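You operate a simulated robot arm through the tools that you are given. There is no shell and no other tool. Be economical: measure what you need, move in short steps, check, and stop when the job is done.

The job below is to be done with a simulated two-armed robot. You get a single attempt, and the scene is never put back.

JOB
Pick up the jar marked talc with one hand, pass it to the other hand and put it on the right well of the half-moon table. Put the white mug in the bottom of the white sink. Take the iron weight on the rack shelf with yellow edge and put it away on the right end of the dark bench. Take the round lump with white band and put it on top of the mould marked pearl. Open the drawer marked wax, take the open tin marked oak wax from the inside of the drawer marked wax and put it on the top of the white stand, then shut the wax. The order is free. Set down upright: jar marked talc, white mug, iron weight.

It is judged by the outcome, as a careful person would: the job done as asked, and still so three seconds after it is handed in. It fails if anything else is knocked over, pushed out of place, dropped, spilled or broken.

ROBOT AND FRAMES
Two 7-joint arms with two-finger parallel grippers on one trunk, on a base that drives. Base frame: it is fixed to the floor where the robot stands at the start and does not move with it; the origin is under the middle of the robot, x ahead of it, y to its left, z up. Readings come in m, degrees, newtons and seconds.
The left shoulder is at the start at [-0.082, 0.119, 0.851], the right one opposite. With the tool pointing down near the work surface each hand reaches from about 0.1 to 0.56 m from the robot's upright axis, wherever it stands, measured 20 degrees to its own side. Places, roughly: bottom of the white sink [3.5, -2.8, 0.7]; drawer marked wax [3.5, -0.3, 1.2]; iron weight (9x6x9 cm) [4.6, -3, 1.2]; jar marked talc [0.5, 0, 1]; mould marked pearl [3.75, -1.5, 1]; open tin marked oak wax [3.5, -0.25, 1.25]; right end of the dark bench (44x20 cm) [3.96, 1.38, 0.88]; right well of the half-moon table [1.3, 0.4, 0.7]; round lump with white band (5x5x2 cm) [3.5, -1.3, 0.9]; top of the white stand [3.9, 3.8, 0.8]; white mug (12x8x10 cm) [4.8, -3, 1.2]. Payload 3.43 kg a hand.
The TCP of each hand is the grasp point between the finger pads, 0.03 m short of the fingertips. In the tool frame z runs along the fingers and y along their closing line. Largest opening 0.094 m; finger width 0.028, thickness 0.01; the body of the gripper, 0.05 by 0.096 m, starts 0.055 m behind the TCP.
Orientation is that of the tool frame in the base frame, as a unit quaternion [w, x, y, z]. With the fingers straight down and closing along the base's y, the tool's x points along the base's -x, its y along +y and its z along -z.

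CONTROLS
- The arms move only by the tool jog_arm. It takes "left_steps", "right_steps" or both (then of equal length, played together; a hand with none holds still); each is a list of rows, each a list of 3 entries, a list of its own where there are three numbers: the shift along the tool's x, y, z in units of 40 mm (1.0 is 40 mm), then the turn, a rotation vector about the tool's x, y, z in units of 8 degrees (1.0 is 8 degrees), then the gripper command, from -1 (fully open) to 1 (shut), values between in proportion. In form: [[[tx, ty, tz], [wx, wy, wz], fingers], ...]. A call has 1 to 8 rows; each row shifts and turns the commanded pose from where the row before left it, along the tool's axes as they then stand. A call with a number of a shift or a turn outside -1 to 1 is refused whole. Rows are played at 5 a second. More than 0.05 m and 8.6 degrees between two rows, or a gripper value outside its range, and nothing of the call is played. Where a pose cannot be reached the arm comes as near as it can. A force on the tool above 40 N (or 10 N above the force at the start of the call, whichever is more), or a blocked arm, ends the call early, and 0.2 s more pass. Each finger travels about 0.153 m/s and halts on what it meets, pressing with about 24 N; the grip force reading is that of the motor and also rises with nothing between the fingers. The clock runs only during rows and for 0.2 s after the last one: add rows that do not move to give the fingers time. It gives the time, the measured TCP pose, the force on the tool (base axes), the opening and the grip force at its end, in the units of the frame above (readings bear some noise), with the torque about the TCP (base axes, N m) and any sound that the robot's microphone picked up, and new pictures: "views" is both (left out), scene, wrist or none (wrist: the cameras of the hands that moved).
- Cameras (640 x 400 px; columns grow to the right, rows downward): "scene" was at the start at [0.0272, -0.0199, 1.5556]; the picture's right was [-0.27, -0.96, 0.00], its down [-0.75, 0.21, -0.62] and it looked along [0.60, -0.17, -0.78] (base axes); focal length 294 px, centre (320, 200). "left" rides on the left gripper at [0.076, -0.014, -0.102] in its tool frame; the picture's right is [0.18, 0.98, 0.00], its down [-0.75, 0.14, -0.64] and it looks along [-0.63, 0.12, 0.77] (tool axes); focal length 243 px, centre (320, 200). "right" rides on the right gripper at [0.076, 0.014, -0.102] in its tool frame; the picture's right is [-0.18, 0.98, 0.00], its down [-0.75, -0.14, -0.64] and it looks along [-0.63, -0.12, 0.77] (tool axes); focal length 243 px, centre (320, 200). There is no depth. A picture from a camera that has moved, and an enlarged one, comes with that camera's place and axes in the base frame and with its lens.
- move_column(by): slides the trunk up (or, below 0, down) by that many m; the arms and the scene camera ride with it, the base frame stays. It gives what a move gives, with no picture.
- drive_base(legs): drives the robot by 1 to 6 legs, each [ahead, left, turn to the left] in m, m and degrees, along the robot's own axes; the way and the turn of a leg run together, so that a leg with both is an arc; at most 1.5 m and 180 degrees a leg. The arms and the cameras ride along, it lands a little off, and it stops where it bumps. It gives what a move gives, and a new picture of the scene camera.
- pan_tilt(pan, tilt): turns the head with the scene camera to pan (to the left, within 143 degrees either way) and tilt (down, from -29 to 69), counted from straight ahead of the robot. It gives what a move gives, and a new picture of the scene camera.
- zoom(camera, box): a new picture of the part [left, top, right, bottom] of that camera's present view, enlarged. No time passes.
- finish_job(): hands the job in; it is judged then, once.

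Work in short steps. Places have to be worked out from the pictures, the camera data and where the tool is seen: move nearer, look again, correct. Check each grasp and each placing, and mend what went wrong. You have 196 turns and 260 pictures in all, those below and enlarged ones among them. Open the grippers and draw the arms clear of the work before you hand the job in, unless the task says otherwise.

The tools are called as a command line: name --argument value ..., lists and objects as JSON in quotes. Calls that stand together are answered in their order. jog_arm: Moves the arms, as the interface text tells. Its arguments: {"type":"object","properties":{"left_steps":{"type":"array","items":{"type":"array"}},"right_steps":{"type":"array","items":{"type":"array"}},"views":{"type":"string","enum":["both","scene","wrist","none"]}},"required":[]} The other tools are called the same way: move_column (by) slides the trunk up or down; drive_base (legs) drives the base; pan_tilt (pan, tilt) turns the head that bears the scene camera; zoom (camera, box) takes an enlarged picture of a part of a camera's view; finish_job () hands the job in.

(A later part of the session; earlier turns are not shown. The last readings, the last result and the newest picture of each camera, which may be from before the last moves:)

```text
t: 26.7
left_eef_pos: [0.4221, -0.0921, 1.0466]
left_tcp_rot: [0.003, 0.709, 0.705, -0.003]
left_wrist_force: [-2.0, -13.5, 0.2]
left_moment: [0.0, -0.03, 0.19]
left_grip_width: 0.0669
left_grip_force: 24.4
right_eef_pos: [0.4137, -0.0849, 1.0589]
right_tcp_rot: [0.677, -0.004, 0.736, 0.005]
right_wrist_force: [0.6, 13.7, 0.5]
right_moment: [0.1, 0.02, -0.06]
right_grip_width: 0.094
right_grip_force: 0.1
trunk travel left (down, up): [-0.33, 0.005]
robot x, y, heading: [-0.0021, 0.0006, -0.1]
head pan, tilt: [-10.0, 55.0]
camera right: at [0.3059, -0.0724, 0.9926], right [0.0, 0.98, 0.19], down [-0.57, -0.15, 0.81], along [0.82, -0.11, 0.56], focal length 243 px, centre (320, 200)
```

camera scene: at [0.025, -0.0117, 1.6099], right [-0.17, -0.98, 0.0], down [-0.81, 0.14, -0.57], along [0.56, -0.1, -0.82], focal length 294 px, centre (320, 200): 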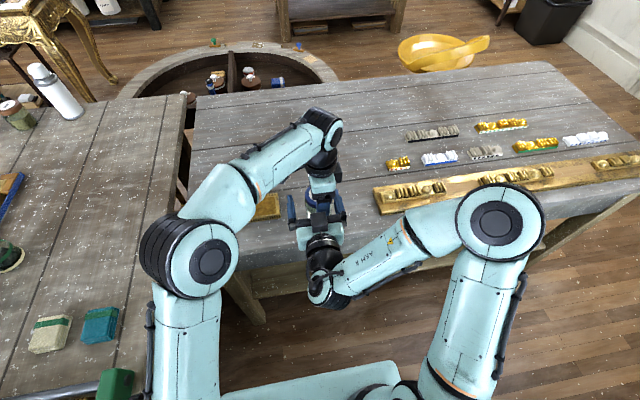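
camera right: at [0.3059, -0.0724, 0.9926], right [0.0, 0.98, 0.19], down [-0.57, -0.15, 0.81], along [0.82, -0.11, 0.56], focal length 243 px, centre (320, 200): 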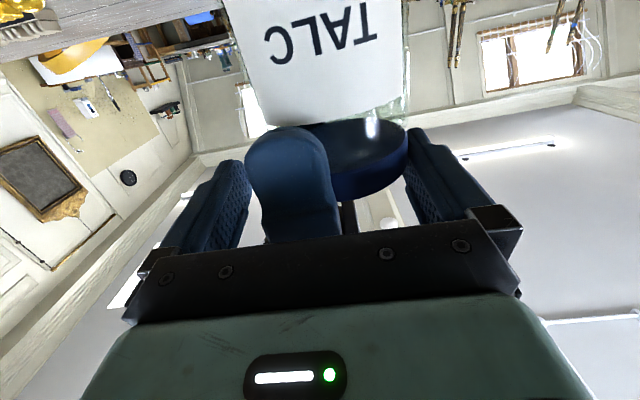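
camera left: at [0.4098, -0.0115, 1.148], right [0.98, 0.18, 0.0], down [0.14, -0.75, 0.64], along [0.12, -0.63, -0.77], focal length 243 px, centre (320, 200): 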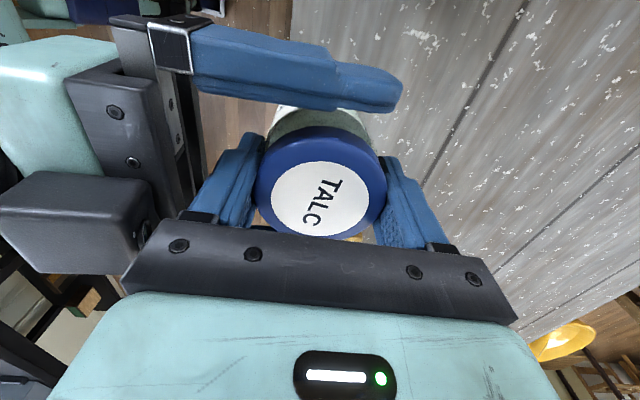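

The jar slid sideways in the left grip. I'll ease the right hand by 5 mm and look from the left camera.

jog_arm --right_steps '[[[0, 0.12, 0], [0, 0, 0], -1]]' --left_steps '[[[0, 0, 0], [0, 0, 0], 1]]' --views "wrist"

```text
t: 27.1
left_eef_pos: [0.4243, -0.0883, 1.0462]
left_tcp_rot: [0.0, 0.708, 0.706, -0.001]
left_wrist_force: [0.8, -13.8, -2.6]
left_moment: [-0.16, 0.03, 0.12]
left_grip_width: 0.0667
left_grip_force: 24.0
right_eef_pos: [0.4148, -0.0837, 1.0587]
right_tcp_rot: [0.677, -0.001, 0.736, 0.002]
right_wrist_force: [0.7, 13.8, 1.4]
right_moment: [0.27, -0.08, 0.01]
right_grip_width: 0.0943
right_grip_force: 0.2
trunk travel left (down, up): [-0.33, 0.005]
robot x, y, heading: [-0.0016, -0.0003, -0.2]
head pan, tilt: [-10.0, 55.0]
camera right: at [0.3067, -0.0687, 0.9919], right [0.01, 0.98, 0.18], down [-0.57, -0.14, 0.81], along [0.82, -0.12, 0.56], focal length 243 px, centre (320, 200)
camera left: at [0.4093, -0.0125, 1.1476], right [0.98, 0.18, 0.0], down [0.14, -0.75, 0.64], along [0.12, -0.63, -0.77], focal length 243 px, centre (320, 200)
```

right: 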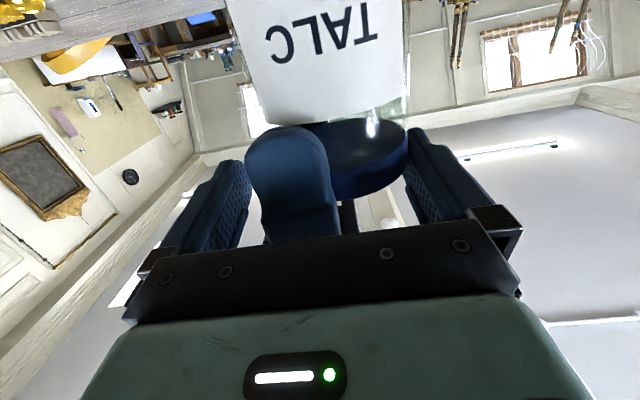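
left: 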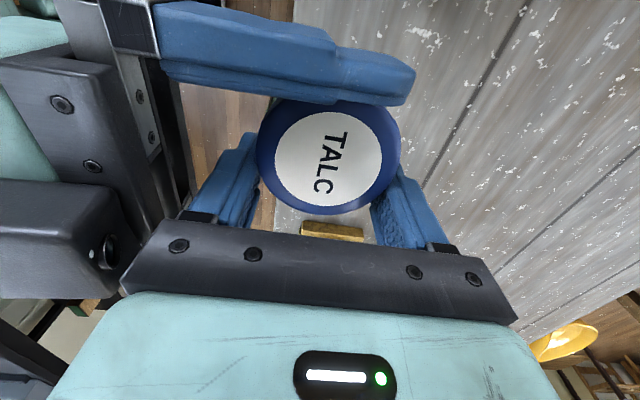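

The jar shifted about 15 mm to +y in the left grip, so I'll centre the right hand at y≈-0.073.

jog_arm --right_steps '[[[0, 0.26, 0], [0, 0, 0], -1]]' --left_steps '[[[0, 0, 0], [0, 0, 0], 1]]' --views "wrist"

```text
t: 27.5
left_eef_pos: [0.4254, -0.0846, 1.0452]
left_tcp_rot: [-0.001, 0.706, 0.708, 0.001]
left_wrist_force: [0.1, -1.0, 0.3]
left_moment: [-0.09, 0.03, 0.0]
left_grip_width: 0.0669
left_grip_force: 23.8
right_eef_pos: [0.4152, -0.076, 1.058]
right_tcp_rot: [0.676, 0.003, 0.737, -0.004]
right_wrist_force: [-0.7, 0.4, 0.1]
right_moment: [-0.02, -0.02, 0.03]
right_grip_width: 0.0939
right_grip_force: 0.1
trunk travel left (down, up): [-0.33, 0.005]
robot x, y, heading: [-0.0019, -0.0054, -0.1]
head pan, tilt: [-10.0, 55.0]
camera right: at [0.3074, -0.0604, 0.9911], right [0.02, 0.98, 0.18], down [-0.57, -0.14, 0.81], along [0.82, -0.12, 0.56], focal length 243 px, centre (320, 200)
camera left: at [0.4103, -0.0098, 1.1482], right [0.98, 0.19, 0.0], down [0.14, -0.76, 0.64], along [0.12, -0.63, -0.77], focal length 243 px, centre (320, 200)
```

right: 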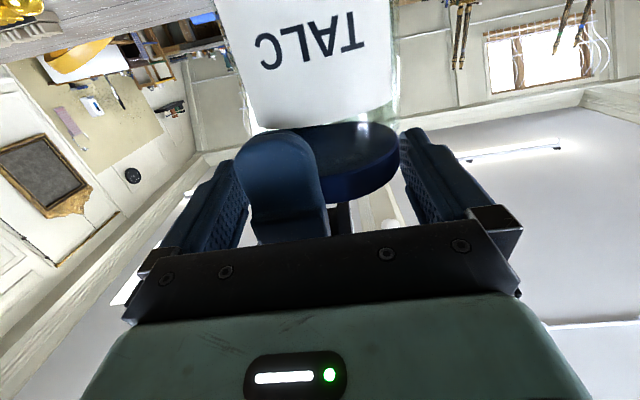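
left: 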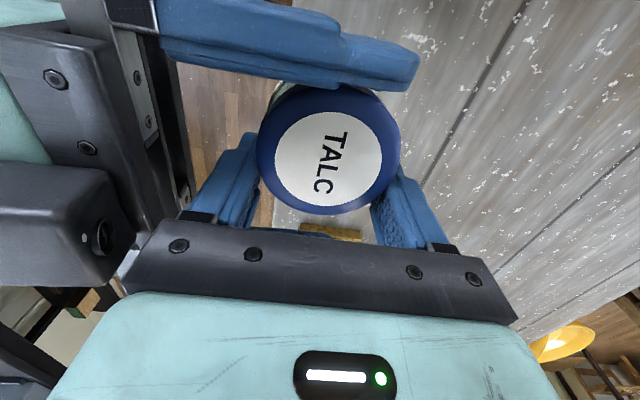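

Both hands are free of each other. I'll carry the jar forward (+x) with the left, out of the right hand.

jog_arm --left_steps '[[[0, 0.4, 0], [0, 0, 0], 1], [[0, 0.7, 0], [0, 0, 0], 1], [[0, 0.7, 0], [0, 0, 0], 1]]' --views "both"

```text
t: 28.3
left_eef_pos: [0.4968, -0.0867, 1.0448]
left_tcp_rot: [-0.003, 0.707, 0.707, -0.001]
left_wrist_force: [-0.5, -0.1, -0.1]
left_moment: [-0.07, 0.06, -0.03]
left_grip_width: 0.0669
left_grip_force: 23.8
right_eef_pos: [0.415, -0.075, 1.0587]
right_tcp_rot: [0.676, 0.0, 0.737, 0.0]
right_wrist_force: [0.6, -0.1, 0.1]
right_moment: [0.01, -0.01, 0.02]
right_grip_width: 0.0936
right_grip_force: 0.2
trunk travel left (down, up): [-0.33, 0.005]
robot x, y, heading: [0.0003, -0.0005, -0.1]
head pan, tilt: [-10.0, 55.0]
camera scene: at [0.0259, -0.0125, 1.6099], right [-0.17, -0.98, 0.0], down [-0.81, 0.14, -0.57], along [0.56, -0.1, -0.82], focal length 294 px, centre (320, 200)
camera left: at [0.4814, -0.0123, 1.1477], right [0.98, 0.18, 0.0], down [0.14, -0.75, 0.64], along [0.12, -0.63, -0.77], focal length 243 px, centre (320, 200)
```

scene: 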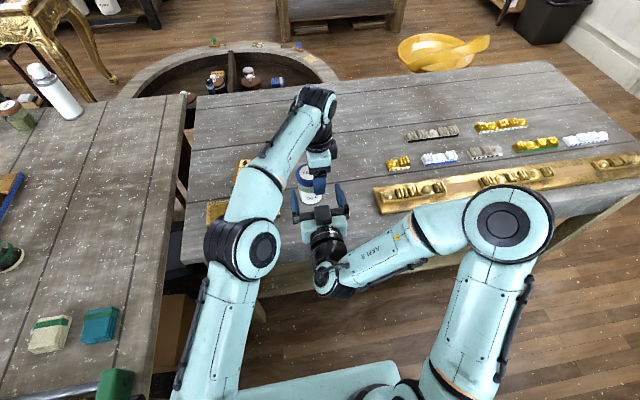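
left: 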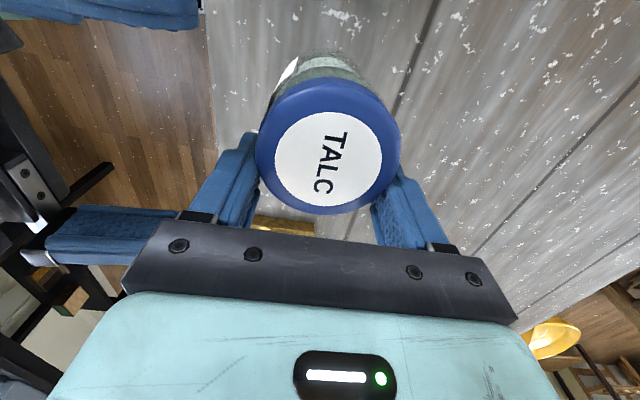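

The left holds the jar, but off-centre by about 17 mm. I'll move the right hand away to −y, then set the jar on the table and regrip it centred with the left.

jog_arm --right_steps '[[[0, -0.8, 0], [0, 0.6, 0], -1], [[0, -0.8, 0], [0, 0.6, 0], -1], [[0, -0.8, 0], [0, 0.6, 0], -1], [[0, -0.8, 0], [0, 0.6, 0], -1]]' --views "none"

jog_arm --left_steps '[[[0, 0, 0.5], [0, 0, 0], 1], [[0, 0, 0.5], [0, 0, 0], 1], [[0, 0, 0.2], [0, 0, 0], 1]]' --views "scene"

```text
t: 29.3
left_eef_pos: [0.4952, -0.0886, 1.0463]
left_tcp_rot: [0.001, 0.707, 0.708, 0.0]
left_wrist_force: [-0.3, -0.5, 0.8]
left_moment: [-0.07, -0.03, 0.0]
left_grip_width: 0.0668
left_grip_force: 24.0
right_eef_pos: [0.4132, -0.2012, 1.0589]
right_tcp_rot: [0.543, 0.001, 0.84, -0.002]
right_wrist_force: [0.1, 0.7, 0.2]
right_moment: [-0.02, 0.01, -0.02]
right_grip_width: 0.0939
right_grip_force: 0.1
trunk travel left (down, up): [-0.33, 0.005]
robot x, y, heading: [0.0007, 0.0009, 0.0]
head pan, tilt: [-10.0, 55.0]
```

```text
t: 30.1
left_eef_pos: [0.4954, -0.0879, 0.9982]
left_tcp_rot: [0.001, 0.707, 0.707, 0.0]
left_wrist_force: [0.2, 0.3, 0.5]
left_moment: [-0.07, 0.03, 0.01]
left_grip_width: 0.0667
left_grip_force: 24.0
right_eef_pos: [0.4151, -0.2005, 1.0598]
right_tcp_rot: [0.544, 0.001, 0.839, -0.001]
right_wrist_force: [-0.2, 0.5, 0.2]
right_moment: [0.04, -0.04, -0.02]
right_grip_width: 0.0941
right_grip_force: 0.0
trunk travel left (down, up): [-0.33, 0.005]
robot x, y, heading: [-0.0003, 0.0033, 0.1]
head pan, tilt: [-10.0, 55.0]
camera scene: at [0.025, -0.012, 1.6099], right [-0.17, -0.98, 0.0], down [-0.81, 0.14, -0.57], along [0.56, -0.1, -0.82], focal length 294 px, centre (320, 200)
```

scene: 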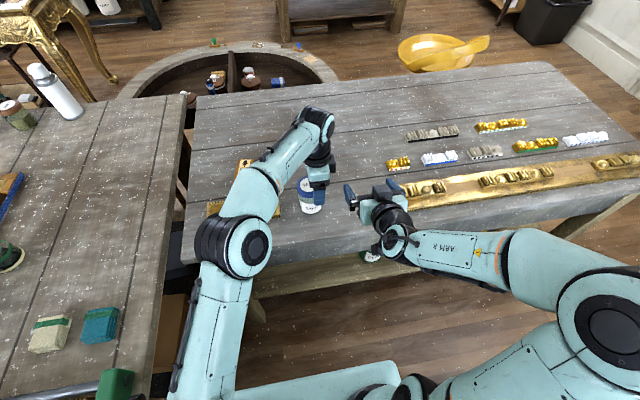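

Zooming to see whether the jar's bottom has reached the table.

zoom --camera "scene" --box '[262, 130, 382, 230]'

```text
4.00 times, centred on (322, 180) of scene
camera zoom: at [0.025, -0.012, 1.6099], right [-0.17, -0.98, 0.0], down [-0.81, 0.14, -0.57], along [0.56, -0.1, -0.82], focal length 1175 px, centre (312, 280)
```

zoom: 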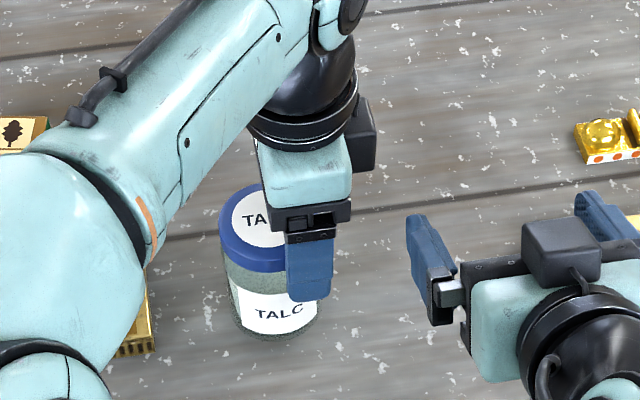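

The jar is offset to +y and nearly on the table. I'll lower it in small steps until it touches.

jog_arm --left_steps '[[[0, 0, 0.1], [0, 0, 0], 1], [[0, 0, 0.1], [0, 0, 0], 1]]' --views "none"

jog_arm --left_steps '[[[0, 0, 0.1], [0, 0, 0], 1]]' --views "none"

```text
t: 30.7
left_eef_pos: [0.4944, -0.0872, 0.9915]
left_tcp_rot: [0.002, 0.707, 0.707, 0.001]
left_wrist_force: [-0.9, -0.3, 7.4]
left_moment: [0.46, 0.05, 0.03]
left_grip_width: 0.0668
left_grip_force: 24.7
right_eef_pos: [0.4136, -0.2007, 1.0592]
right_tcp_rot: [0.543, 0.001, 0.84, -0.001]
right_wrist_force: [0.6, 0.3, 0.5]
right_moment: [-0.02, -0.02, -0.01]
right_grip_width: 0.0939
right_grip_force: 0.0
trunk travel left (down, up): [-0.33, 0.005]
robot x, y, heading: [0.0001, 0.0006, 0.1]
head pan, tilt: [-10.0, 55.0]
```

```text
t: 31.1
left_eef_pos: [0.4948, -0.0899, 0.9887]
left_tcp_rot: [0.003, 0.708, 0.706, 0.0]
left_wrist_force: [0.0, -7.6, 17.1]
left_moment: [0.33, 0.17, -0.01]
left_grip_width: 0.0663
left_grip_force: 24.2
right_eef_pos: [0.4136, -0.2013, 1.0601]
right_tcp_rot: [0.543, 0.001, 0.84, 0.0]
right_wrist_force: [-0.5, 0.4, -0.4]
right_moment: [-0.04, -0.03, -0.02]
right_grip_width: 0.094
right_grip_force: 0.1
trunk travel left (down, up): [-0.33, 0.005]
robot x, y, heading: [0.001, 0.0019, 0.2]
head pan, tilt: [-10.0, 55.0]
```

It's on the table, so I'll release and view from the left camera.

jog_arm --left_steps '[[[0, 0, -0.08], [0, 0, 0], 1], [[0, 0, 0], [0, 0, 0], 0], [[0, 0, 0], [0, 0, 0], -1], [[0, 0, 0], [0, 0, 0], -1]]' --views "wrist"

```text
t: 32.1
left_eef_pos: [0.4941, -0.0864, 0.9878]
left_tcp_rot: [-0.001, 0.707, 0.707, 0.001]
left_wrist_force: [0.4, -0.5, 0.1]
left_moment: [0.0, 0.01, 0.0]
left_grip_width: 0.0941
left_grip_force: 0.0
right_eef_pos: [0.4142, -0.2008, 1.0585]
right_tcp_rot: [0.543, 0.0, 0.84, 0.0]
right_wrist_force: [-0.2, 0.0, 0.1]
right_moment: [-0.01, -0.01, -0.03]
right_grip_width: 0.0941
right_grip_force: 0.1
trunk travel left (down, up): [-0.33, 0.005]
robot x, y, heading: [-0.0012, -0.0002, 0.0]
head pan, tilt: [-10.0, 55.0]
camera left: at [0.4801, -0.0114, 1.0902], right [0.98, 0.18, 0.0], down [0.14, -0.75, 0.64], along [0.12, -0.63, -0.77], focal length 243 px, centre (320, 200)
```

left: 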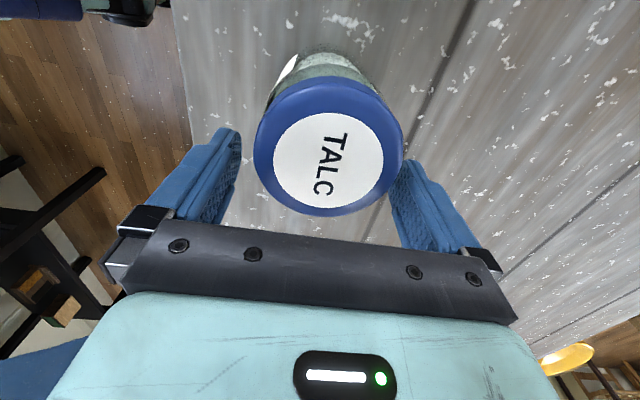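

The lid axis is at about (0.494, -0.064). I'll shift the left hand +23 mm in y, go down 8 mm, regrip and lift.

jog_arm --left_steps '[[[0.57, 0, 0], [0, 0, 0], -1], [[0, 0, 0.2], [0, 0, 0], -1], [[0, 0, 0], [0, 0, 0], 1], [[0, 0, 0], [0, 0, 0], 1], [[0, 0, 0], [0, 0, 0], 1], [[0, 0, -0.5], [0, 0, 0], 1], [[0, 0, -0.5], [0, 0, 0], 1], [[0, 0, 0], [0, 0, 0], 1]]' --views "both"

```text
t: 33.9
left_eef_pos: [0.4961, -0.0636, 1.0217]
left_tcp_rot: [-0.001, 0.707, 0.708, -0.001]
left_wrist_force: [-0.1, -0.5, -4.2]
left_moment: [0.01, 0.01, 0.0]
left_grip_width: 0.0684
left_grip_force: 24.0
right_eef_pos: [0.4144, -0.201, 1.0588]
right_tcp_rot: [0.543, 0.0, 0.84, -0.001]
right_wrist_force: [-0.6, 0.2, 0.3]
right_moment: [0.0, 0.02, 0.03]
right_grip_width: 0.0941
right_grip_force: 0.1
trunk travel left (down, up): [-0.33, 0.005]
robot x, y, heading: [0.0016, -0.002, 0.1]
head pan, tilt: [-10.0, 55.0]
camera scene: at [0.0251, -0.012, 1.6099], right [-0.17, -0.98, 0.0], down [-0.81, 0.14, -0.57], along [0.56, -0.1, -0.82], focal length 294 px, centre (320, 200)
camera left: at [0.4806, 0.0121, 1.1229], right [0.98, 0.18, 0.0], down [0.14, -0.75, 0.64], along [0.12, -0.63, -0.77], focal length 243 px, centre (320, 200)
```

scene: 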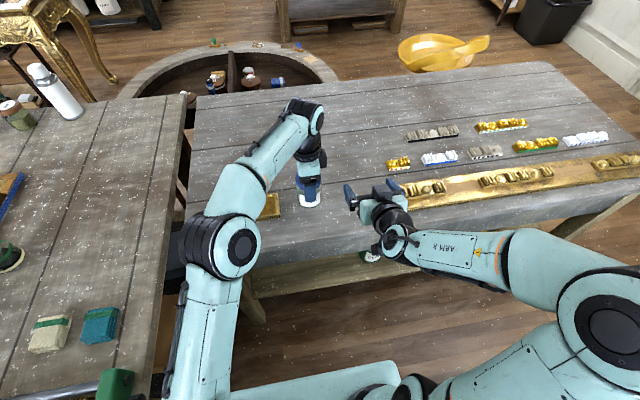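
left: 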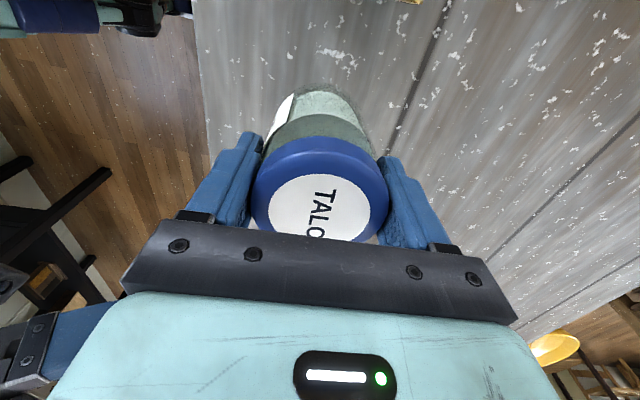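

The jar is held firmly in the left hand (−4 N). I'll raise and tuck both arms for driving.

jog_arm --left_steps '[[[0, 0, -0.8], [0, 0, 0], 1], [[0.5, -0.4, -0.8], [0, 0, 0], 1], [[0.7, -0.54, -0.4], [0, 0, 0], 1], [[0.7, -0.54, -0.4], [0, 0, 0], 1], [[0.7, -0.54, -0.4], [0, 0, 0], 1], [[0.7, -0.54, -0.2], [0, 0, 0], 1], [[0.7, -0.54, -0.2], [0, 0, 0], 1], [[0.6, -0.54, 0], [0, 0, 0], 1]]' --right_steps '[[[-0.25, 0, -0.66], [0, 1, 0], -1], [[-0.16, 0, -0.69], [0, 1, 0], -1], [[-0.06, 0, -0.7], [0, 1, 0], -1], [[0.04, 0, -0.71], [0, 1, 0], -1], [[0.13, 0, -0.69], [0, 1, 0], -1], [[0.23, 0, -0.66], [0, 1, 0], -1], [[0.32, 0, -0.63], [0, 1, 0], -1], [[0.41, 0, -0.58], [0, 1, 0], -1]]' --views "scene"

pan_tilt --pan -85 --tilt 35

```text
t: 34.9
left_eef_pos: [0.4402, 0.0082, 1.1126]
left_tcp_rot: [0.0, 0.707, 0.707, 0.0]
left_wrist_force: [0.0, -0.6, -4.6]
left_moment: [0.0, -0.03, 0.02]
left_grip_width: 0.0684
left_grip_force: 23.9
right_eef_pos: [0.3368, -0.1424, 1.1518]
right_tcp_rot: [0.314, -0.076, 0.939, 0.121]
right_wrist_force: [-0.6, -0.5, -1.0]
right_moment: [0.04, -0.04, -0.03]
right_grip_width: 0.0939
right_grip_force: 0.1
right hand out of reach, approached as far as the arm can: row 2
trunk travel left (down, up): [-0.33, 0.005]
robot x, y, heading: [0.0, -0.0016, 0.1]
head pan, tilt: [-10.0, 55.0]
stopped in row 5 (right hand): the arm was blocked; the commanded pose is now the measured one
camera scene: at [0.0242, -0.0128, 1.6098], right [-0.17, -0.98, 0.0], down [-0.81, 0.14, -0.57], along [0.57, -0.1, -0.82], focal length 294 px, centre (320, 200)
```

scene: 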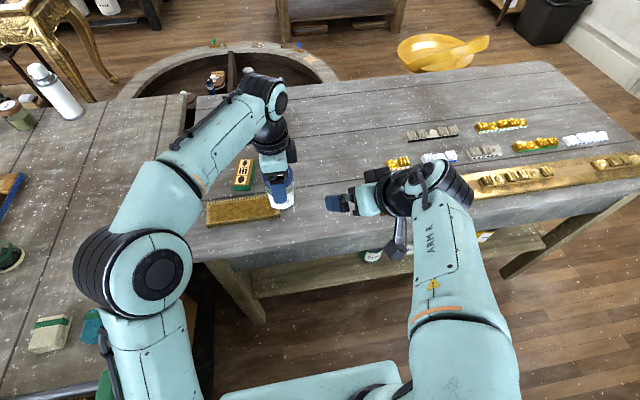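

```text
t: 36.4
left_eef_pos: [0.4411, 0.0092, 1.1152]
left_tcp_rot: [-0.001, 0.707, 0.707, 0.001]
left_wrist_force: [-0.7, 0.1, -3.3]
left_moment: [-0.01, -0.01, 0.0]
left_grip_width: 0.0686
left_grip_force: 24.0
right_eef_pos: [0.3369, -0.1413, 1.1519]
right_tcp_rot: [0.313, -0.076, 0.939, 0.121]
right_wrist_force: [-0.6, 0.0, 0.6]
right_moment: [0.0, 0.01, 0.01]
right_grip_width: 0.0938
right_grip_force: 0.0
trunk travel left (down, up): [-0.33, 0.005]
robot x, y, heading: [-0.0014, -0.0052, -0.1]
head pan, tilt: [-85.0, 35.0]
camera scene: at [-0.0382, -0.0868, 1.6382], right [-1.0, -0.09, 0.0], down [-0.05, 0.57, -0.82], along [0.07, -0.82, -0.57], focal length 294 px, centre (320, 200)
```

scene: 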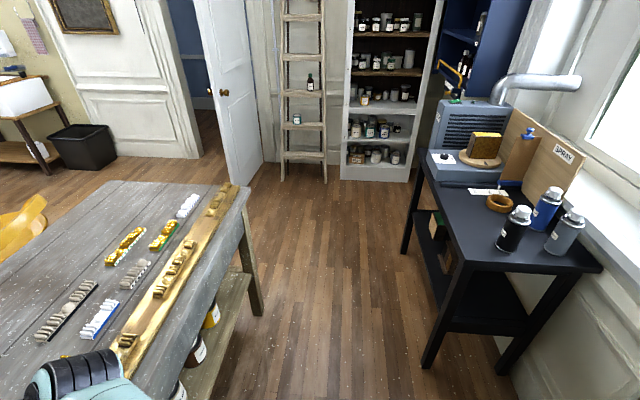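

The right arm got blocked partway. I'll gently re-orient it to point down in place, and bring the left further back.

jog_arm --left_steps '[[[0.5, -0.4, -0.2], [0, 0, 0], 1], [[0.5, -0.4, -0.2], [0, 0, 0], 1], [[0.5, -0.4, -0.2], [0, 0, 0], 1], [[0.5, -0.4, -0.2], [0, 0, 0], 1], [[0.5, -0.4, 0], [0, 0, 0], 1], [[0.2, -0.3, 0], [0, 0, 0], 1]]' --right_steps '[[[0, 0, 0], [0.295, 0.76, 0.185], -1], [[0, 0, 0], [0.295, 0.76, 0.185], -1], [[0, 0, 0], [0.295, 0.76, 0.185], -1], [[0, 0, 0], [0.295, 0.76, 0.185], -1], [[0, 0, 0], [0.295, 0.76, 0.185], -1], [[0, 0, 0], [0.295, 0.76, 0.185], -1]]' --views "none"

```text
t: 37.8
left_eef_pos: [0.3493, 0.1159, 1.1436]
left_tcp_rot: [0.0, 0.707, 0.707, -0.001]
left_wrist_force: [0.3, 0.4, -3.7]
left_moment: [-0.02, 0.03, -0.02]
left_grip_width: 0.0686
left_grip_force: 23.8
right_eef_pos: [0.337, -0.1421, 1.1521]
right_tcp_rot: [0.002, 0.001, 1.0, -0.001]
right_wrist_force: [0.3, -0.5, 0.1]
right_moment: [0.04, -0.03, -0.01]
right_grip_width: 0.0939
right_grip_force: 0.1
trunk travel left (down, up): [-0.33, 0.005]
robot x, y, heading: [0.002, -0.0, -0.1]
head pan, tilt: [-85.0, 35.0]
```

Right hand is back to vertical; I'll draw it back a little, then drive sideways 1.5 m to the right.

jog_arm --right_steps '[[[0.5, -0.3, -0.4], [0, 0, 0], -1], [[0.5, -0.3, -0.4], [0, 0, 0], -1], [[0.5, -0.3, -0.4], [0, 0, 0], -1], [[0.4, 0, 0], [0, 0, 0], -1]]' --views "none"

drive_base --legs '[[-0.03, -1.5, 0]]'

```text
t: 38.8
left_eef_pos: [0.3482, 0.1159, 1.1455]
left_tcp_rot: [0.0, 0.706, 0.708, -0.001]
left_wrist_force: [-0.2, -0.1, -3.3]
left_moment: [0.0, -0.02, 0.02]
left_grip_width: 0.0687
left_grip_force: 23.9
right_eef_pos: [0.2591, -0.1755, 1.1994]
right_tcp_rot: [0.002, 0.0, 1.0, -0.001]
right_wrist_force: [0.0, -0.1, 0.8]
right_moment: [0.0, -0.03, 0.0]
right_grip_width: 0.0942
right_grip_force: 0.1
trunk travel left (down, up): [-0.33, 0.005]
robot x, y, heading: [-0.0003, 0.0, 0.3]
head pan, tilt: [-85.0, 35.0]
```

```text
refused: leg 1 is longer than a leg can be; nothing moved
```

Leg slightly too long; shortening it.

drive_base --legs '[[-0.03, -1.2, 0]]'

```text
t: 49.6
left_eef_pos: [0.3115, -1.0941, 1.1437]
left_tcp_rot: [0.0, 0.713, 0.701, 0.0]
left_wrist_force: [-0.2, -0.1, -4.1]
left_moment: [0.0, 0.0, -0.01]
left_grip_width: 0.0681
left_grip_force: 23.5
right_eef_pos: [0.218, -1.3852, 1.1995]
right_tcp_rot: [0.002, 0.008, 1.0, 0.0]
right_wrist_force: [0.5, 0.9, -0.1]
right_moment: [-0.01, -0.02, -0.02]
right_grip_width: 0.0942
right_grip_force: 0.1
trunk travel left (down, up): [-0.33, 0.005]
robot x, y, heading: [-0.0365, -1.2046, -0.6]
head pan, tilt: [-85.0, 35.0]
camera scene: at [-0.0787, -1.2913, 1.6382], right [-1.0, -0.07, 0.0], down [-0.04, 0.57, -0.82], along [0.06, -0.82, -0.57], focal length 294 px, centre (320, 200)
```

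scene: 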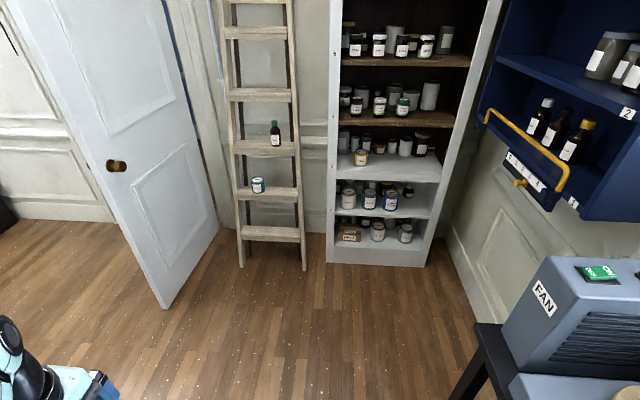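

The door's edge is at about (1.0, -2.4) and the table end is near y≈-1.2. I'll move to y≈-1.78, then look forward.

drive_base --legs '[[0, -0.58, 0.6]]'

pan_tilt --pan 20 --tilt 35

```text
t: 55.1
left_eef_pos: [0.3068, -1.6598, 1.1449]
left_tcp_rot: [0.0, 0.706, 0.708, 0.0]
left_wrist_force: [0.2, -0.3, -3.6]
left_moment: [0.02, 0.01, 0.0]
left_grip_width: 0.0683
left_grip_force: 23.7
right_eef_pos: [0.2177, -1.953, 1.1986]
right_tcp_rot: [0.002, -0.001, 1.0, 0.0]
right_wrist_force: [1.0, 0.0, 0.3]
right_moment: [0.0, 0.01, -0.03]
right_grip_width: 0.0941
right_grip_force: 0.1
trunk travel left (down, up): [-0.33, 0.005]
robot x, y, heading: [-0.041, -1.7753, -0.1]
head pan, tilt: [-85.0, 35.0]
camera scene: at [-0.0809, -1.864, 1.6382], right [-1.0, -0.09, 0.0], down [-0.05, 0.57, -0.82], along [0.07, -0.82, -0.57], focal length 294 px, centre (320, 200)
```

scene: 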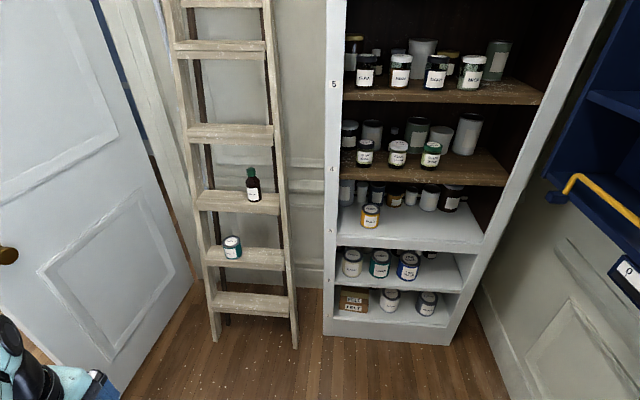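

```text
t: 56.9
left_eef_pos: [0.3063, -1.6603, 1.1434]
left_tcp_rot: [0.0, 0.706, 0.708, 0.0]
left_wrist_force: [0.5, 0.4, -2.7]
left_moment: [-0.01, -0.01, 0.02]
left_grip_width: 0.0681
left_grip_force: 24.5
right_eef_pos: [0.2172, -1.9533, 1.1994]
right_tcp_rot: [0.001, -0.001, 1.0, -0.001]
right_wrist_force: [0.6, 0.4, -0.2]
right_moment: [0.0, 0.0, 0.04]
right_grip_width: 0.0943
right_grip_force: 0.1
trunk travel left (down, up): [-0.33, 0.005]
robot x, y, heading: [-0.0422, -1.7727, 0.0]
head pan, tilt: [20.0, 35.0]
camera scene: at [-0.0061, -1.7461, 1.6382], right [0.34, -0.94, 0.0], down [-0.54, -0.2, -0.82], along [0.77, 0.28, -0.57], focal length 294 px, centre (320, 200)
```

scene: 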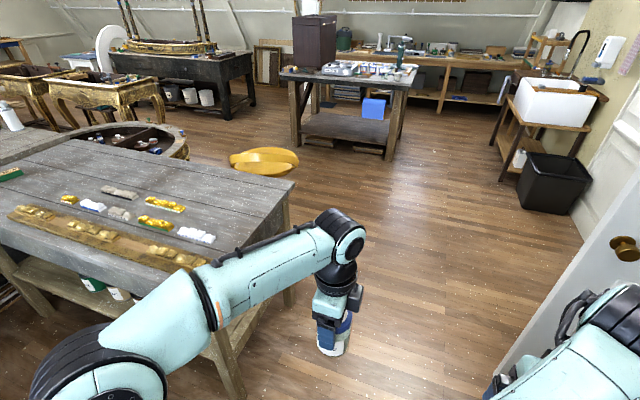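

The bowl is at about (1.4, -0.9) just behind the table corner, and the middle bench front is at x≈3.2. I'll drive forward to x≈2.2, left to y≈0.5, then turn to face the half-moon table from its arc side.

drive_base --legs '[[1.5, 0, 0], [0.75, 0, 0], [0, 1.5, 0], [0, 0.78, 0], [0, 0, 180]]'

pan_tilt --pan 0 --tilt 45

```text
t: 95.2
left_eef_pos: [1.8511, 0.4115, 1.1426]
left_tcp_rot: [0.0, -0.693, 0.721, 0.0]
left_wrist_force: [-1.2, 0.4, -3.4]
left_moment: [-0.02, 0.0, -0.07]
left_grip_width: 0.0683
left_grip_force: 23.6
right_eef_pos: [1.9519, 0.7004, 1.1992]
right_tcp_rot: [0.0, 1.0, -0.019, -0.002]
right_wrist_force: [0.2, -0.4, -0.1]
right_moment: [-0.01, 0.0, 0.02]
right_grip_width: 0.0939
right_grip_force: 0.0
trunk travel left (down, up): [-0.33, 0.005]
robot x, y, heading: [2.2034, 0.5145, 177.8]
head pan, tilt: [20.0, 35.0]
camera scene: at [2.1631, 0.4857, 1.6382], right [-0.3, 0.95, 0.0], down [0.55, 0.17, -0.82], along [-0.78, -0.25, -0.57], focal length 294 px, centre (320, 200)
```

scene: 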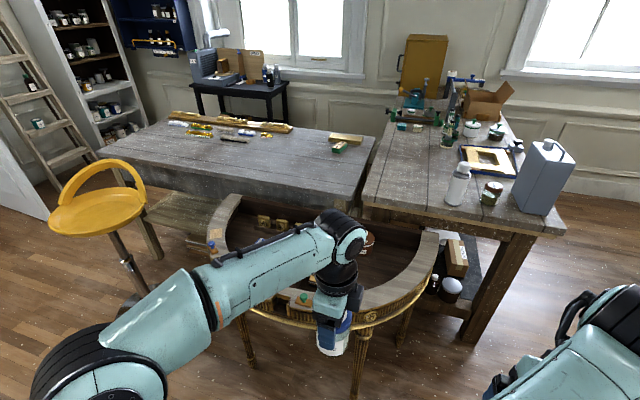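

```text
t: 96.0
left_eef_pos: [1.8518, 0.4117, 1.1443]
left_tcp_rot: [0.0, -0.693, 0.721, 0.001]
left_wrist_force: [-0.1, 0.4, -3.9]
left_moment: [0.01, 0.0, 0.01]
left_grip_width: 0.0678
left_grip_force: 24.0
right_eef_pos: [1.9521, 0.7009, 1.199]
right_tcp_rot: [0.0, 1.0, -0.02, -0.001]
right_wrist_force: [-0.1, -0.1, 0.1]
right_moment: [-0.02, 0.01, 0.04]
right_grip_width: 0.0939
right_grip_force: 0.1
trunk travel left (down, up): [-0.33, 0.005]
robot x, y, heading: [2.2083, 0.5117, 178.1]
head pan, tilt: [0.0, 45.0]
camera scene: at [2.1657, 0.5157, 1.6234], right [0.04, 1.0, 0.0], down [0.71, -0.03, -0.71], along [-0.71, 0.03, -0.71], focal length 294 px, centre (320, 200)
```

scene: 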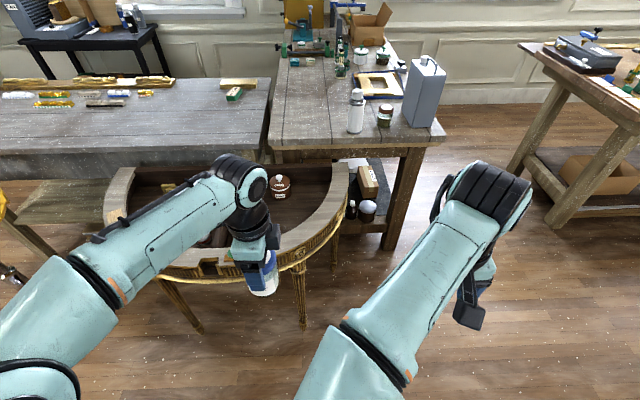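

Facing the half-moon's arc. The right well is right of the divider; I'll zoom in.

zoom --camera "scene" --box '[90, 130, 370, 310]'

zoom --camera "left" --box '[0, 0, 640, 400]'

```text
2.22 times, centred on (230, 220) of scene
camera zoom: at [2.1657, 0.5157, 1.6234], right [0.04, 1.0, 0.0], down [0.71, -0.03, -0.71], along [-0.71, 0.03, -0.71], focal length 653 px, centre (520, 156)
```

zoom: 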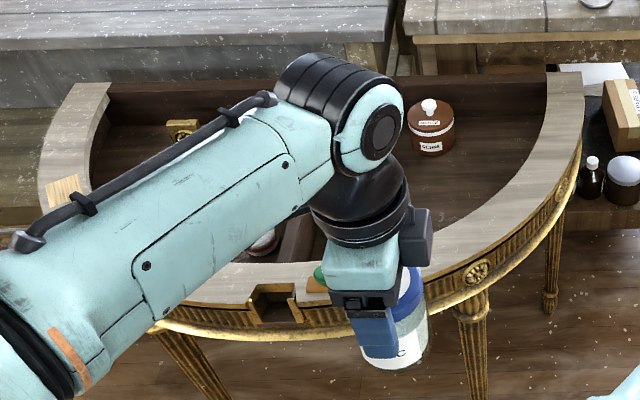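

```text
1.00 times, centred on (320, 200) of left (not enlarged: the box is as wide or as high as the picture)
camera zoom: at [1.8616, 0.3346, 1.2462], right [-0.99, -0.15, 0.0], down [-0.11, 0.76, 0.64], along [-0.09, 0.63, -0.77], focal length 243 px, centre (320, 200)
```

zoom: 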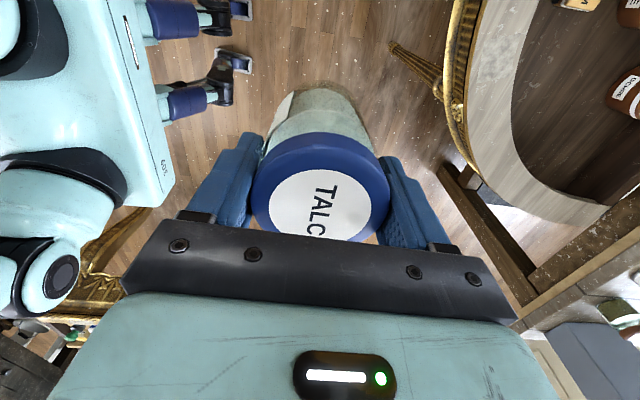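

The free floor of the right well is around (1.38, 0.45), with a brown jar at about (1.25, 0.38). I'll drive closer to (1.87, 0.62) while the hands are high above the rim.

drive_base --legs '[[0.33, -0.11, 2]]'

zoom --camera "left" --box '[0, 0, 640, 400]'

```text
t: 98.2
left_eef_pos: [1.5345, 0.5193, 1.143]
left_tcp_rot: [0.001, -0.705, 0.709, 0.0]
left_wrist_force: [0.0, -0.1, -3.8]
left_moment: [0.02, -0.01, 0.02]
left_grip_width: 0.0683
left_grip_force: 23.9
right_eef_pos: [1.6269, 0.8104, 1.1993]
right_tcp_rot: [0.0, 1.0, -0.005, -0.002]
right_wrist_force: [-0.2, -0.1, 0.5]
right_moment: [-0.02, 0.01, -0.01]
right_grip_width: 0.0939
right_grip_force: 0.0
trunk travel left (down, up): [-0.33, 0.005]
robot x, y, heading: [1.8861, 0.633, 179.5]
head pan, tilt: [0.0, 45.0]
camera scene: at [1.8459, 0.633, 1.6232], right [0.01, 1.0, 0.0], down [0.71, -0.01, -0.71], along [-0.71, 0.01, -0.71], focal length 294 px, centre (320, 200)
```

scene: 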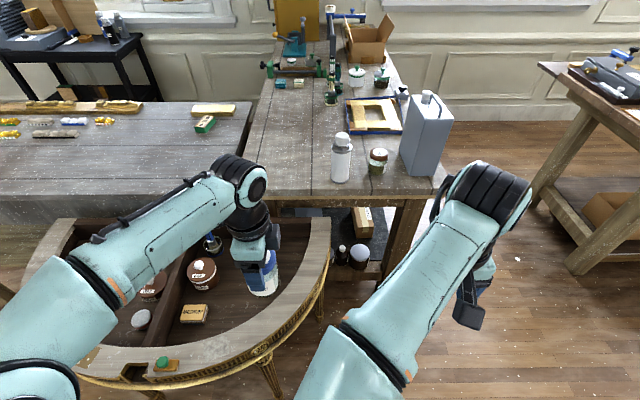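

```text
1.00 times, centred on (320, 200) of left (not enlarged: the box is as wide or as high as the picture)
camera zoom: at [1.5476, 0.4426, 1.246], right [-0.98, -0.18, 0.0], down [-0.14, 0.76, 0.64], along [-0.11, 0.63, -0.77], focal length 243 px, centre (320, 200)
```

zoom: 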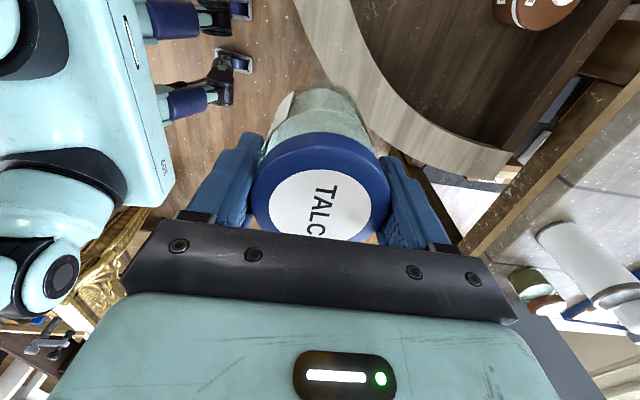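

I see a gold tin, a brown jar and a blue bottle on the divider side, and another brown jar further back. Spot (1.385, 0.45) is free, so I'll move the left hand over it.

jog_arm --left_steps '[[[0.345, 0.75, 0], [0, 0, 0], 1], [[0.345, 0.75, 0], [0, 0, 0], 1], [[0.345, 0.75, 0], [0, 0, 0], 1], [[0.345, 0.75, 0], [0, 0, 0], 1], [[0.345, 0.75, 0], [0, 0, 0], 1]]' --views "both"

```text
t: 99.4
left_eef_pos: [1.3811, 0.4525, 1.147]
left_tcp_rot: [0.0, -0.705, 0.709, -0.001]
left_wrist_force: [0.2, 0.3, -3.1]
left_moment: [-0.01, 0.02, 0.0]
left_grip_width: 0.0683
left_grip_force: 23.8
right_eef_pos: [1.6234, 0.8117, 1.1988]
right_tcp_rot: [0.0, 1.0, -0.005, -0.002]
right_wrist_force: [-0.6, 0.6, -0.3]
right_moment: [-0.01, 0.01, -0.02]
right_grip_width: 0.0942
right_grip_force: 0.0
trunk travel left (down, up): [-0.33, 0.005]
robot x, y, heading: [1.8858, 0.6337, 179.4]
head pan, tilt: [0.0, 45.0]
camera scene: at [1.844, 0.633, 1.6233], right [0.01, 1.0, 0.0], down [0.71, -0.01, -0.71], along [-0.71, 0.01, -0.71], focal length 294 px, centre (320, 200)
camera left: at [1.3944, 0.3755, 1.2486], right [-0.98, -0.18, 0.0], down [-0.14, 0.76, 0.64], along [-0.11, 0.63, -0.77], focal length 243 px, centre (320, 200)
```

scene: 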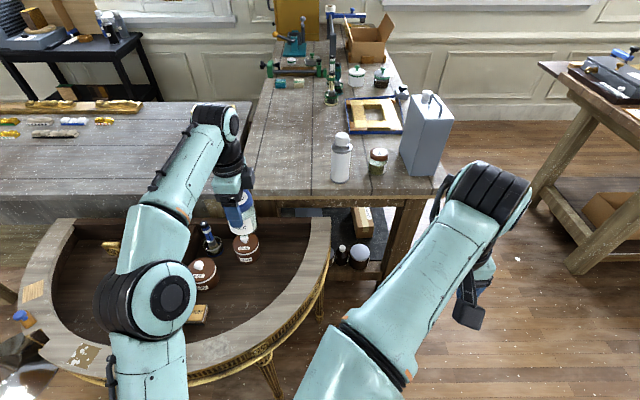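
left: 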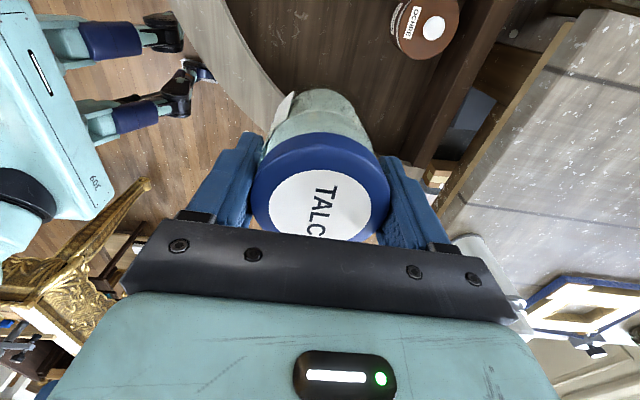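

The left elbow hangs near the rim, so I'll lower mainly with the arm rather than the trunk, watching the elbow.

jog_arm --left_steps '[[[0, 0, 0.9], [0, 0, 0], 1], [[0, 0, 0.9], [0, 0, 0], 1], [[0, 0, 0.9], [0, 0, 0], 1], [[0, 0, 0.9], [0, 0, 0], 1], [[0, 0, 0.9], [0, 0, 0], 1], [[0, 0, 0.9], [0, 0, 0], 1]]' --views "both"

```text
t: 100.8
left_eef_pos: [1.3835, 0.454, 0.9257]
left_tcp_rot: [0.001, -0.705, 0.71, -0.001]
left_wrist_force: [0.6, 0.3, -3.5]
left_moment: [0.0, -0.03, -0.05]
left_grip_width: 0.068
left_grip_force: 24.1
right_eef_pos: [1.6254, 0.8108, 1.1996]
right_tcp_rot: [-0.001, 1.0, -0.005, -0.002]
right_wrist_force: [0.2, 0.1, -0.1]
right_moment: [0.0, 0.0, 0.02]
right_grip_width: 0.094
right_grip_force: 0.0
trunk travel left (down, up): [-0.33, 0.005]
robot x, y, heading: [1.8877, 0.6276, 179.3]
head pan, tilt: [0.0, 45.0]
camera scene: at [1.845, 0.6328, 1.6233], right [0.01, 1.0, 0.0], down [0.71, -0.01, -0.71], along [-0.71, 0.01, -0.71], focal length 294 px, centre (320, 200)
camera left: at [1.3964, 0.3768, 1.0278], right [-0.98, -0.18, 0.0], down [-0.14, 0.76, 0.64], along [-0.11, 0.63, -0.77], focal length 243 px, centre (320, 200)
```

scene: 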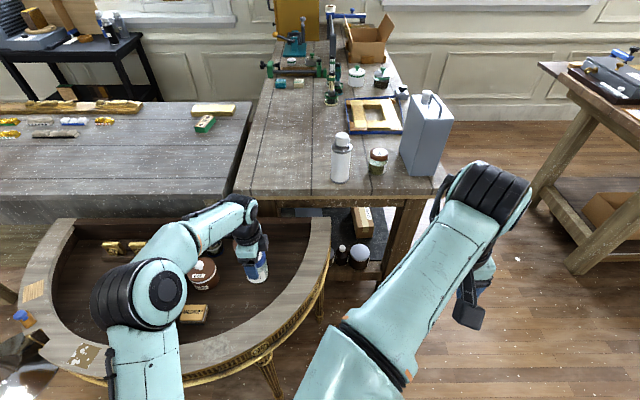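
left: 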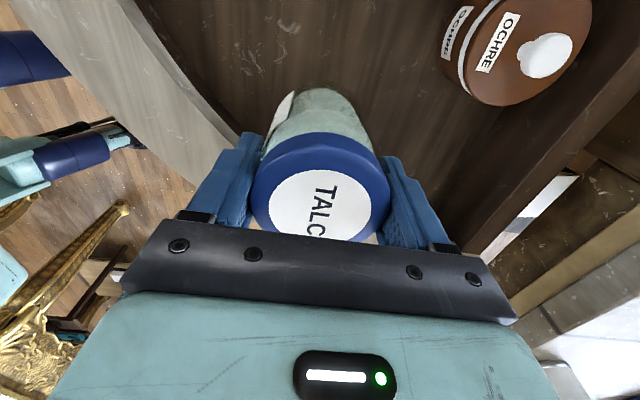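

Clear path. Lowering further.

jog_arm --left_steps '[[[0, 0, 0.9], [0, 0, 0], 1], [[0, 0, 0.9], [0, 0, 0], 1], [[0, 0, 0.7], [0, 0, 0], 1]]' --views "both"

```text
t: 101.6
left_eef_pos: [1.3832, 0.4512, 0.827]
left_tcp_rot: [0.0, -0.705, 0.709, 0.0]
left_wrist_force: [-0.3, -0.3, -4.4]
left_moment: [0.0, -0.03, 0.03]
left_grip_width: 0.0681
left_grip_force: 24.0
right_eef_pos: [1.625, 0.8101, 1.198]
right_tcp_rot: [-0.001, 1.0, -0.005, -0.001]
right_wrist_force: [-0.2, 0.6, -0.4]
right_moment: [-0.03, -0.04, -0.01]
right_grip_width: 0.0941
right_grip_force: 0.0
trunk travel left (down, up): [-0.33, 0.005]
robot x, y, heading: [1.8833, 0.63, 179.9]
head pan, tilt: [0.0, 45.0]
camera scene: at [1.8452, 0.6328, 1.6233], right [0.01, 1.0, 0.0], down [0.71, -0.01, -0.71], along [-0.71, 0.01, -0.71], focal length 294 px, centre (320, 200)
camera left: at [1.3957, 0.3742, 0.9293], right [-0.98, -0.18, 0.0], down [-0.14, 0.75, 0.64], along [-0.11, 0.63, -0.77], focal length 243 px, centre (320, 200)
```

scene: 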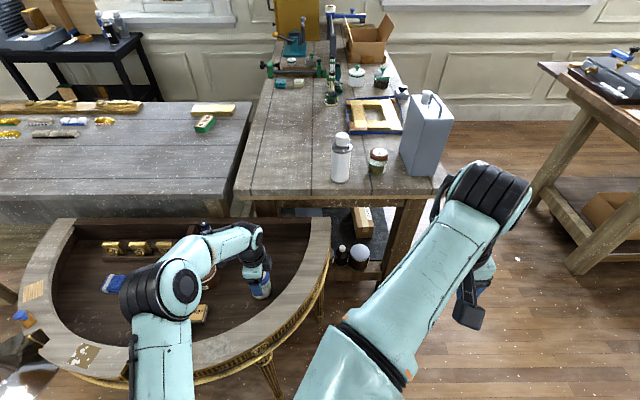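
left: 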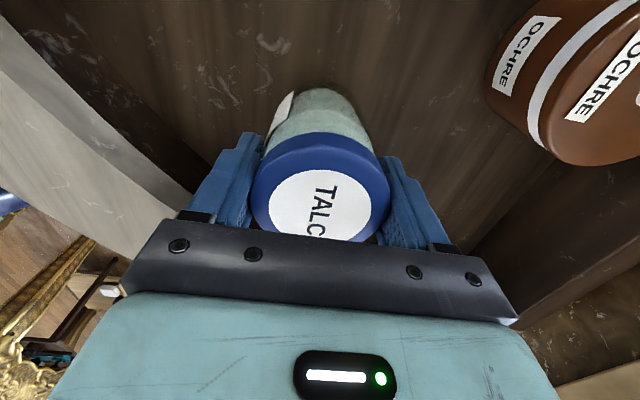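

Lowering gently toward the well floor.

jog_arm --left_steps '[[[0, 0, 0.4], [0, 0, 0], 1], [[0, 0, 0.35], [0, 0, 0], 1], [[0, 0, 0.15], [0, 0, 0], 1]]' --views "wrist"

jog_arm --left_steps '[[[0, 0, 0.12], [0, 0, 0], 1], [[0, 0, 0.12], [0, 0, 0], 1]]' --views "none"

```text
t: 102.4
left_eef_pos: [1.382, 0.4527, 0.794]
left_tcp_rot: [-0.001, -0.705, 0.709, 0.001]
left_wrist_force: [-3.6, 0.3, 13.7]
left_moment: [0.17, -0.24, -0.01]
left_grip_width: 0.068
left_grip_force: 23.9
right_eef_pos: [1.6265, 0.8109, 1.1984]
right_tcp_rot: [0.0, 1.0, -0.005, -0.002]
right_wrist_force: [-0.1, -0.4, -0.2]
right_moment: [0.0, 0.02, -0.02]
right_grip_width: 0.0939
right_grip_force: 0.1
trunk travel left (down, up): [-0.33, 0.005]
robot x, y, heading: [1.8871, 0.6321, 179.5]
head pan, tilt: [0.0, 45.0]
camera left: at [1.3957, 0.375, 0.8952], right [-0.98, -0.18, 0.0], down [-0.13, 0.75, 0.64], along [-0.12, 0.63, -0.77], focal length 243 px, centre (320, 200)
```

left: 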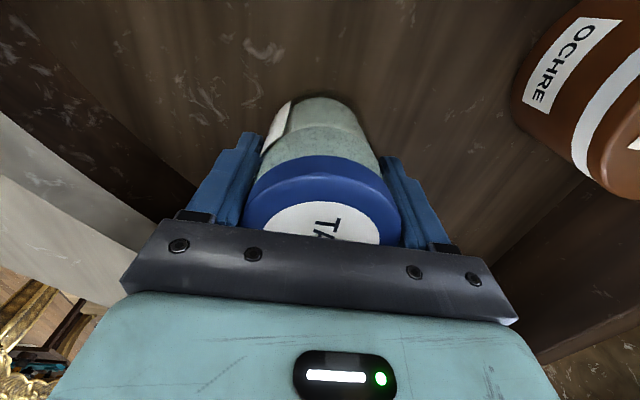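

```text
t: 103.0
left_eef_pos: [1.3848, 0.4513, 0.7828]
left_tcp_rot: [0.0, -0.705, 0.709, 0.0]
left_wrist_force: [-3.0, 1.9, 13.1]
left_moment: [0.05, -0.09, -0.02]
left_grip_width: 0.0679
left_grip_force: 23.8
right_eef_pos: [1.6267, 0.8114, 1.1998]
right_tcp_rot: [0.001, 1.0, -0.005, -0.002]
right_wrist_force: [-0.5, 1.0, -0.5]
right_moment: [-0.02, 0.0, -0.03]
right_grip_width: 0.0941
right_grip_force: 0.0
trunk travel left (down, up): [-0.33, 0.005]
robot x, y, heading: [1.8794, 0.6301, 179.6]
head pan, tilt: [0.0, 45.0]
```

The jar touched down at TCP≈0.80. I'll open the fingers, raise straight up and look.

jog_arm --left_steps '[[[0, 0, -0.1], [0, 0, 0], 1], [[0, 0, 0], [0, 0, 0], 0], [[0, 0, 0], [0, 0, 0], -1], [[0, 0, 0], [0, 0, 0], -1], [[0, 0, -0.5], [0, 0, 0], -1], [[0, 0, -1], [0, 0, 0], -1], [[0, 0, -1], [0, 0, 0], -1], [[0, 0, -1], [0, 0, 0], -1]]' --views "both"

```text
t: 104.8
left_eef_pos: [1.3841, 0.4526, 0.9265]
left_tcp_rot: [0.001, -0.705, 0.709, -0.001]
left_wrist_force: [0.5, 0.7, -0.2]
left_moment: [0.01, 0.01, 0.04]
left_grip_width: 0.094
left_grip_force: 0.1
right_eef_pos: [1.6264, 0.8111, 1.1996]
right_tcp_rot: [0.0, 1.0, -0.004, -0.002]
right_wrist_force: [-0.3, -0.3, -0.2]
right_moment: [0.02, -0.02, 0.02]
right_grip_width: 0.0938
right_grip_force: 0.1
trunk travel left (down, up): [-0.33, 0.005]
robot x, y, heading: [1.8815, 0.629, 179.5]
head pan, tilt: [0.0, 45.0]
camera scene: at [1.8463, 0.6333, 1.6234], right [0.01, 1.0, 0.0], down [0.71, -0.01, -0.71], along [-0.71, 0.01, -0.71], focal length 294 px, centre (320, 200)
camera left: at [1.3965, 0.3756, 1.028], right [-0.98, -0.18, 0.0], down [-0.14, 0.75, 0.64], along [-0.11, 0.63, -0.77], focal length 243 px, centre (320, 200)
```

scene: 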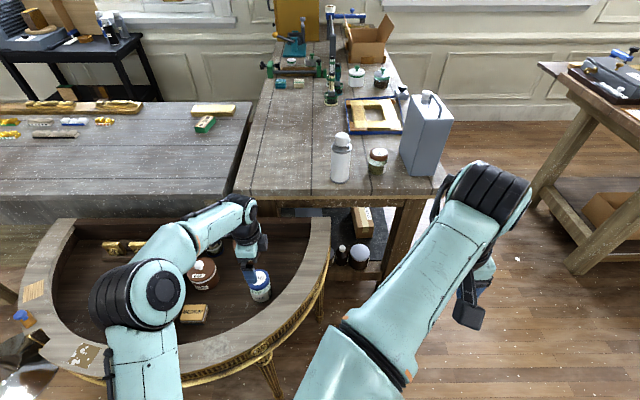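
left: 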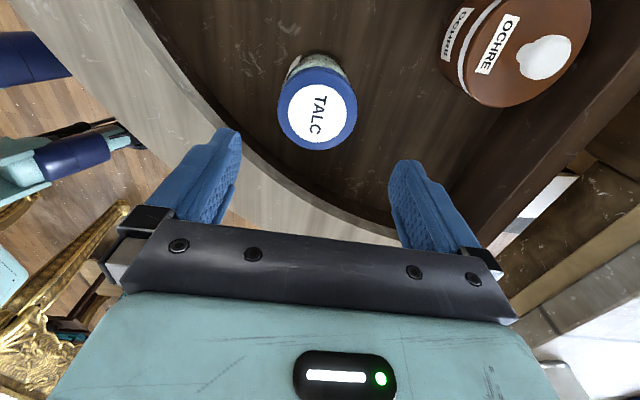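

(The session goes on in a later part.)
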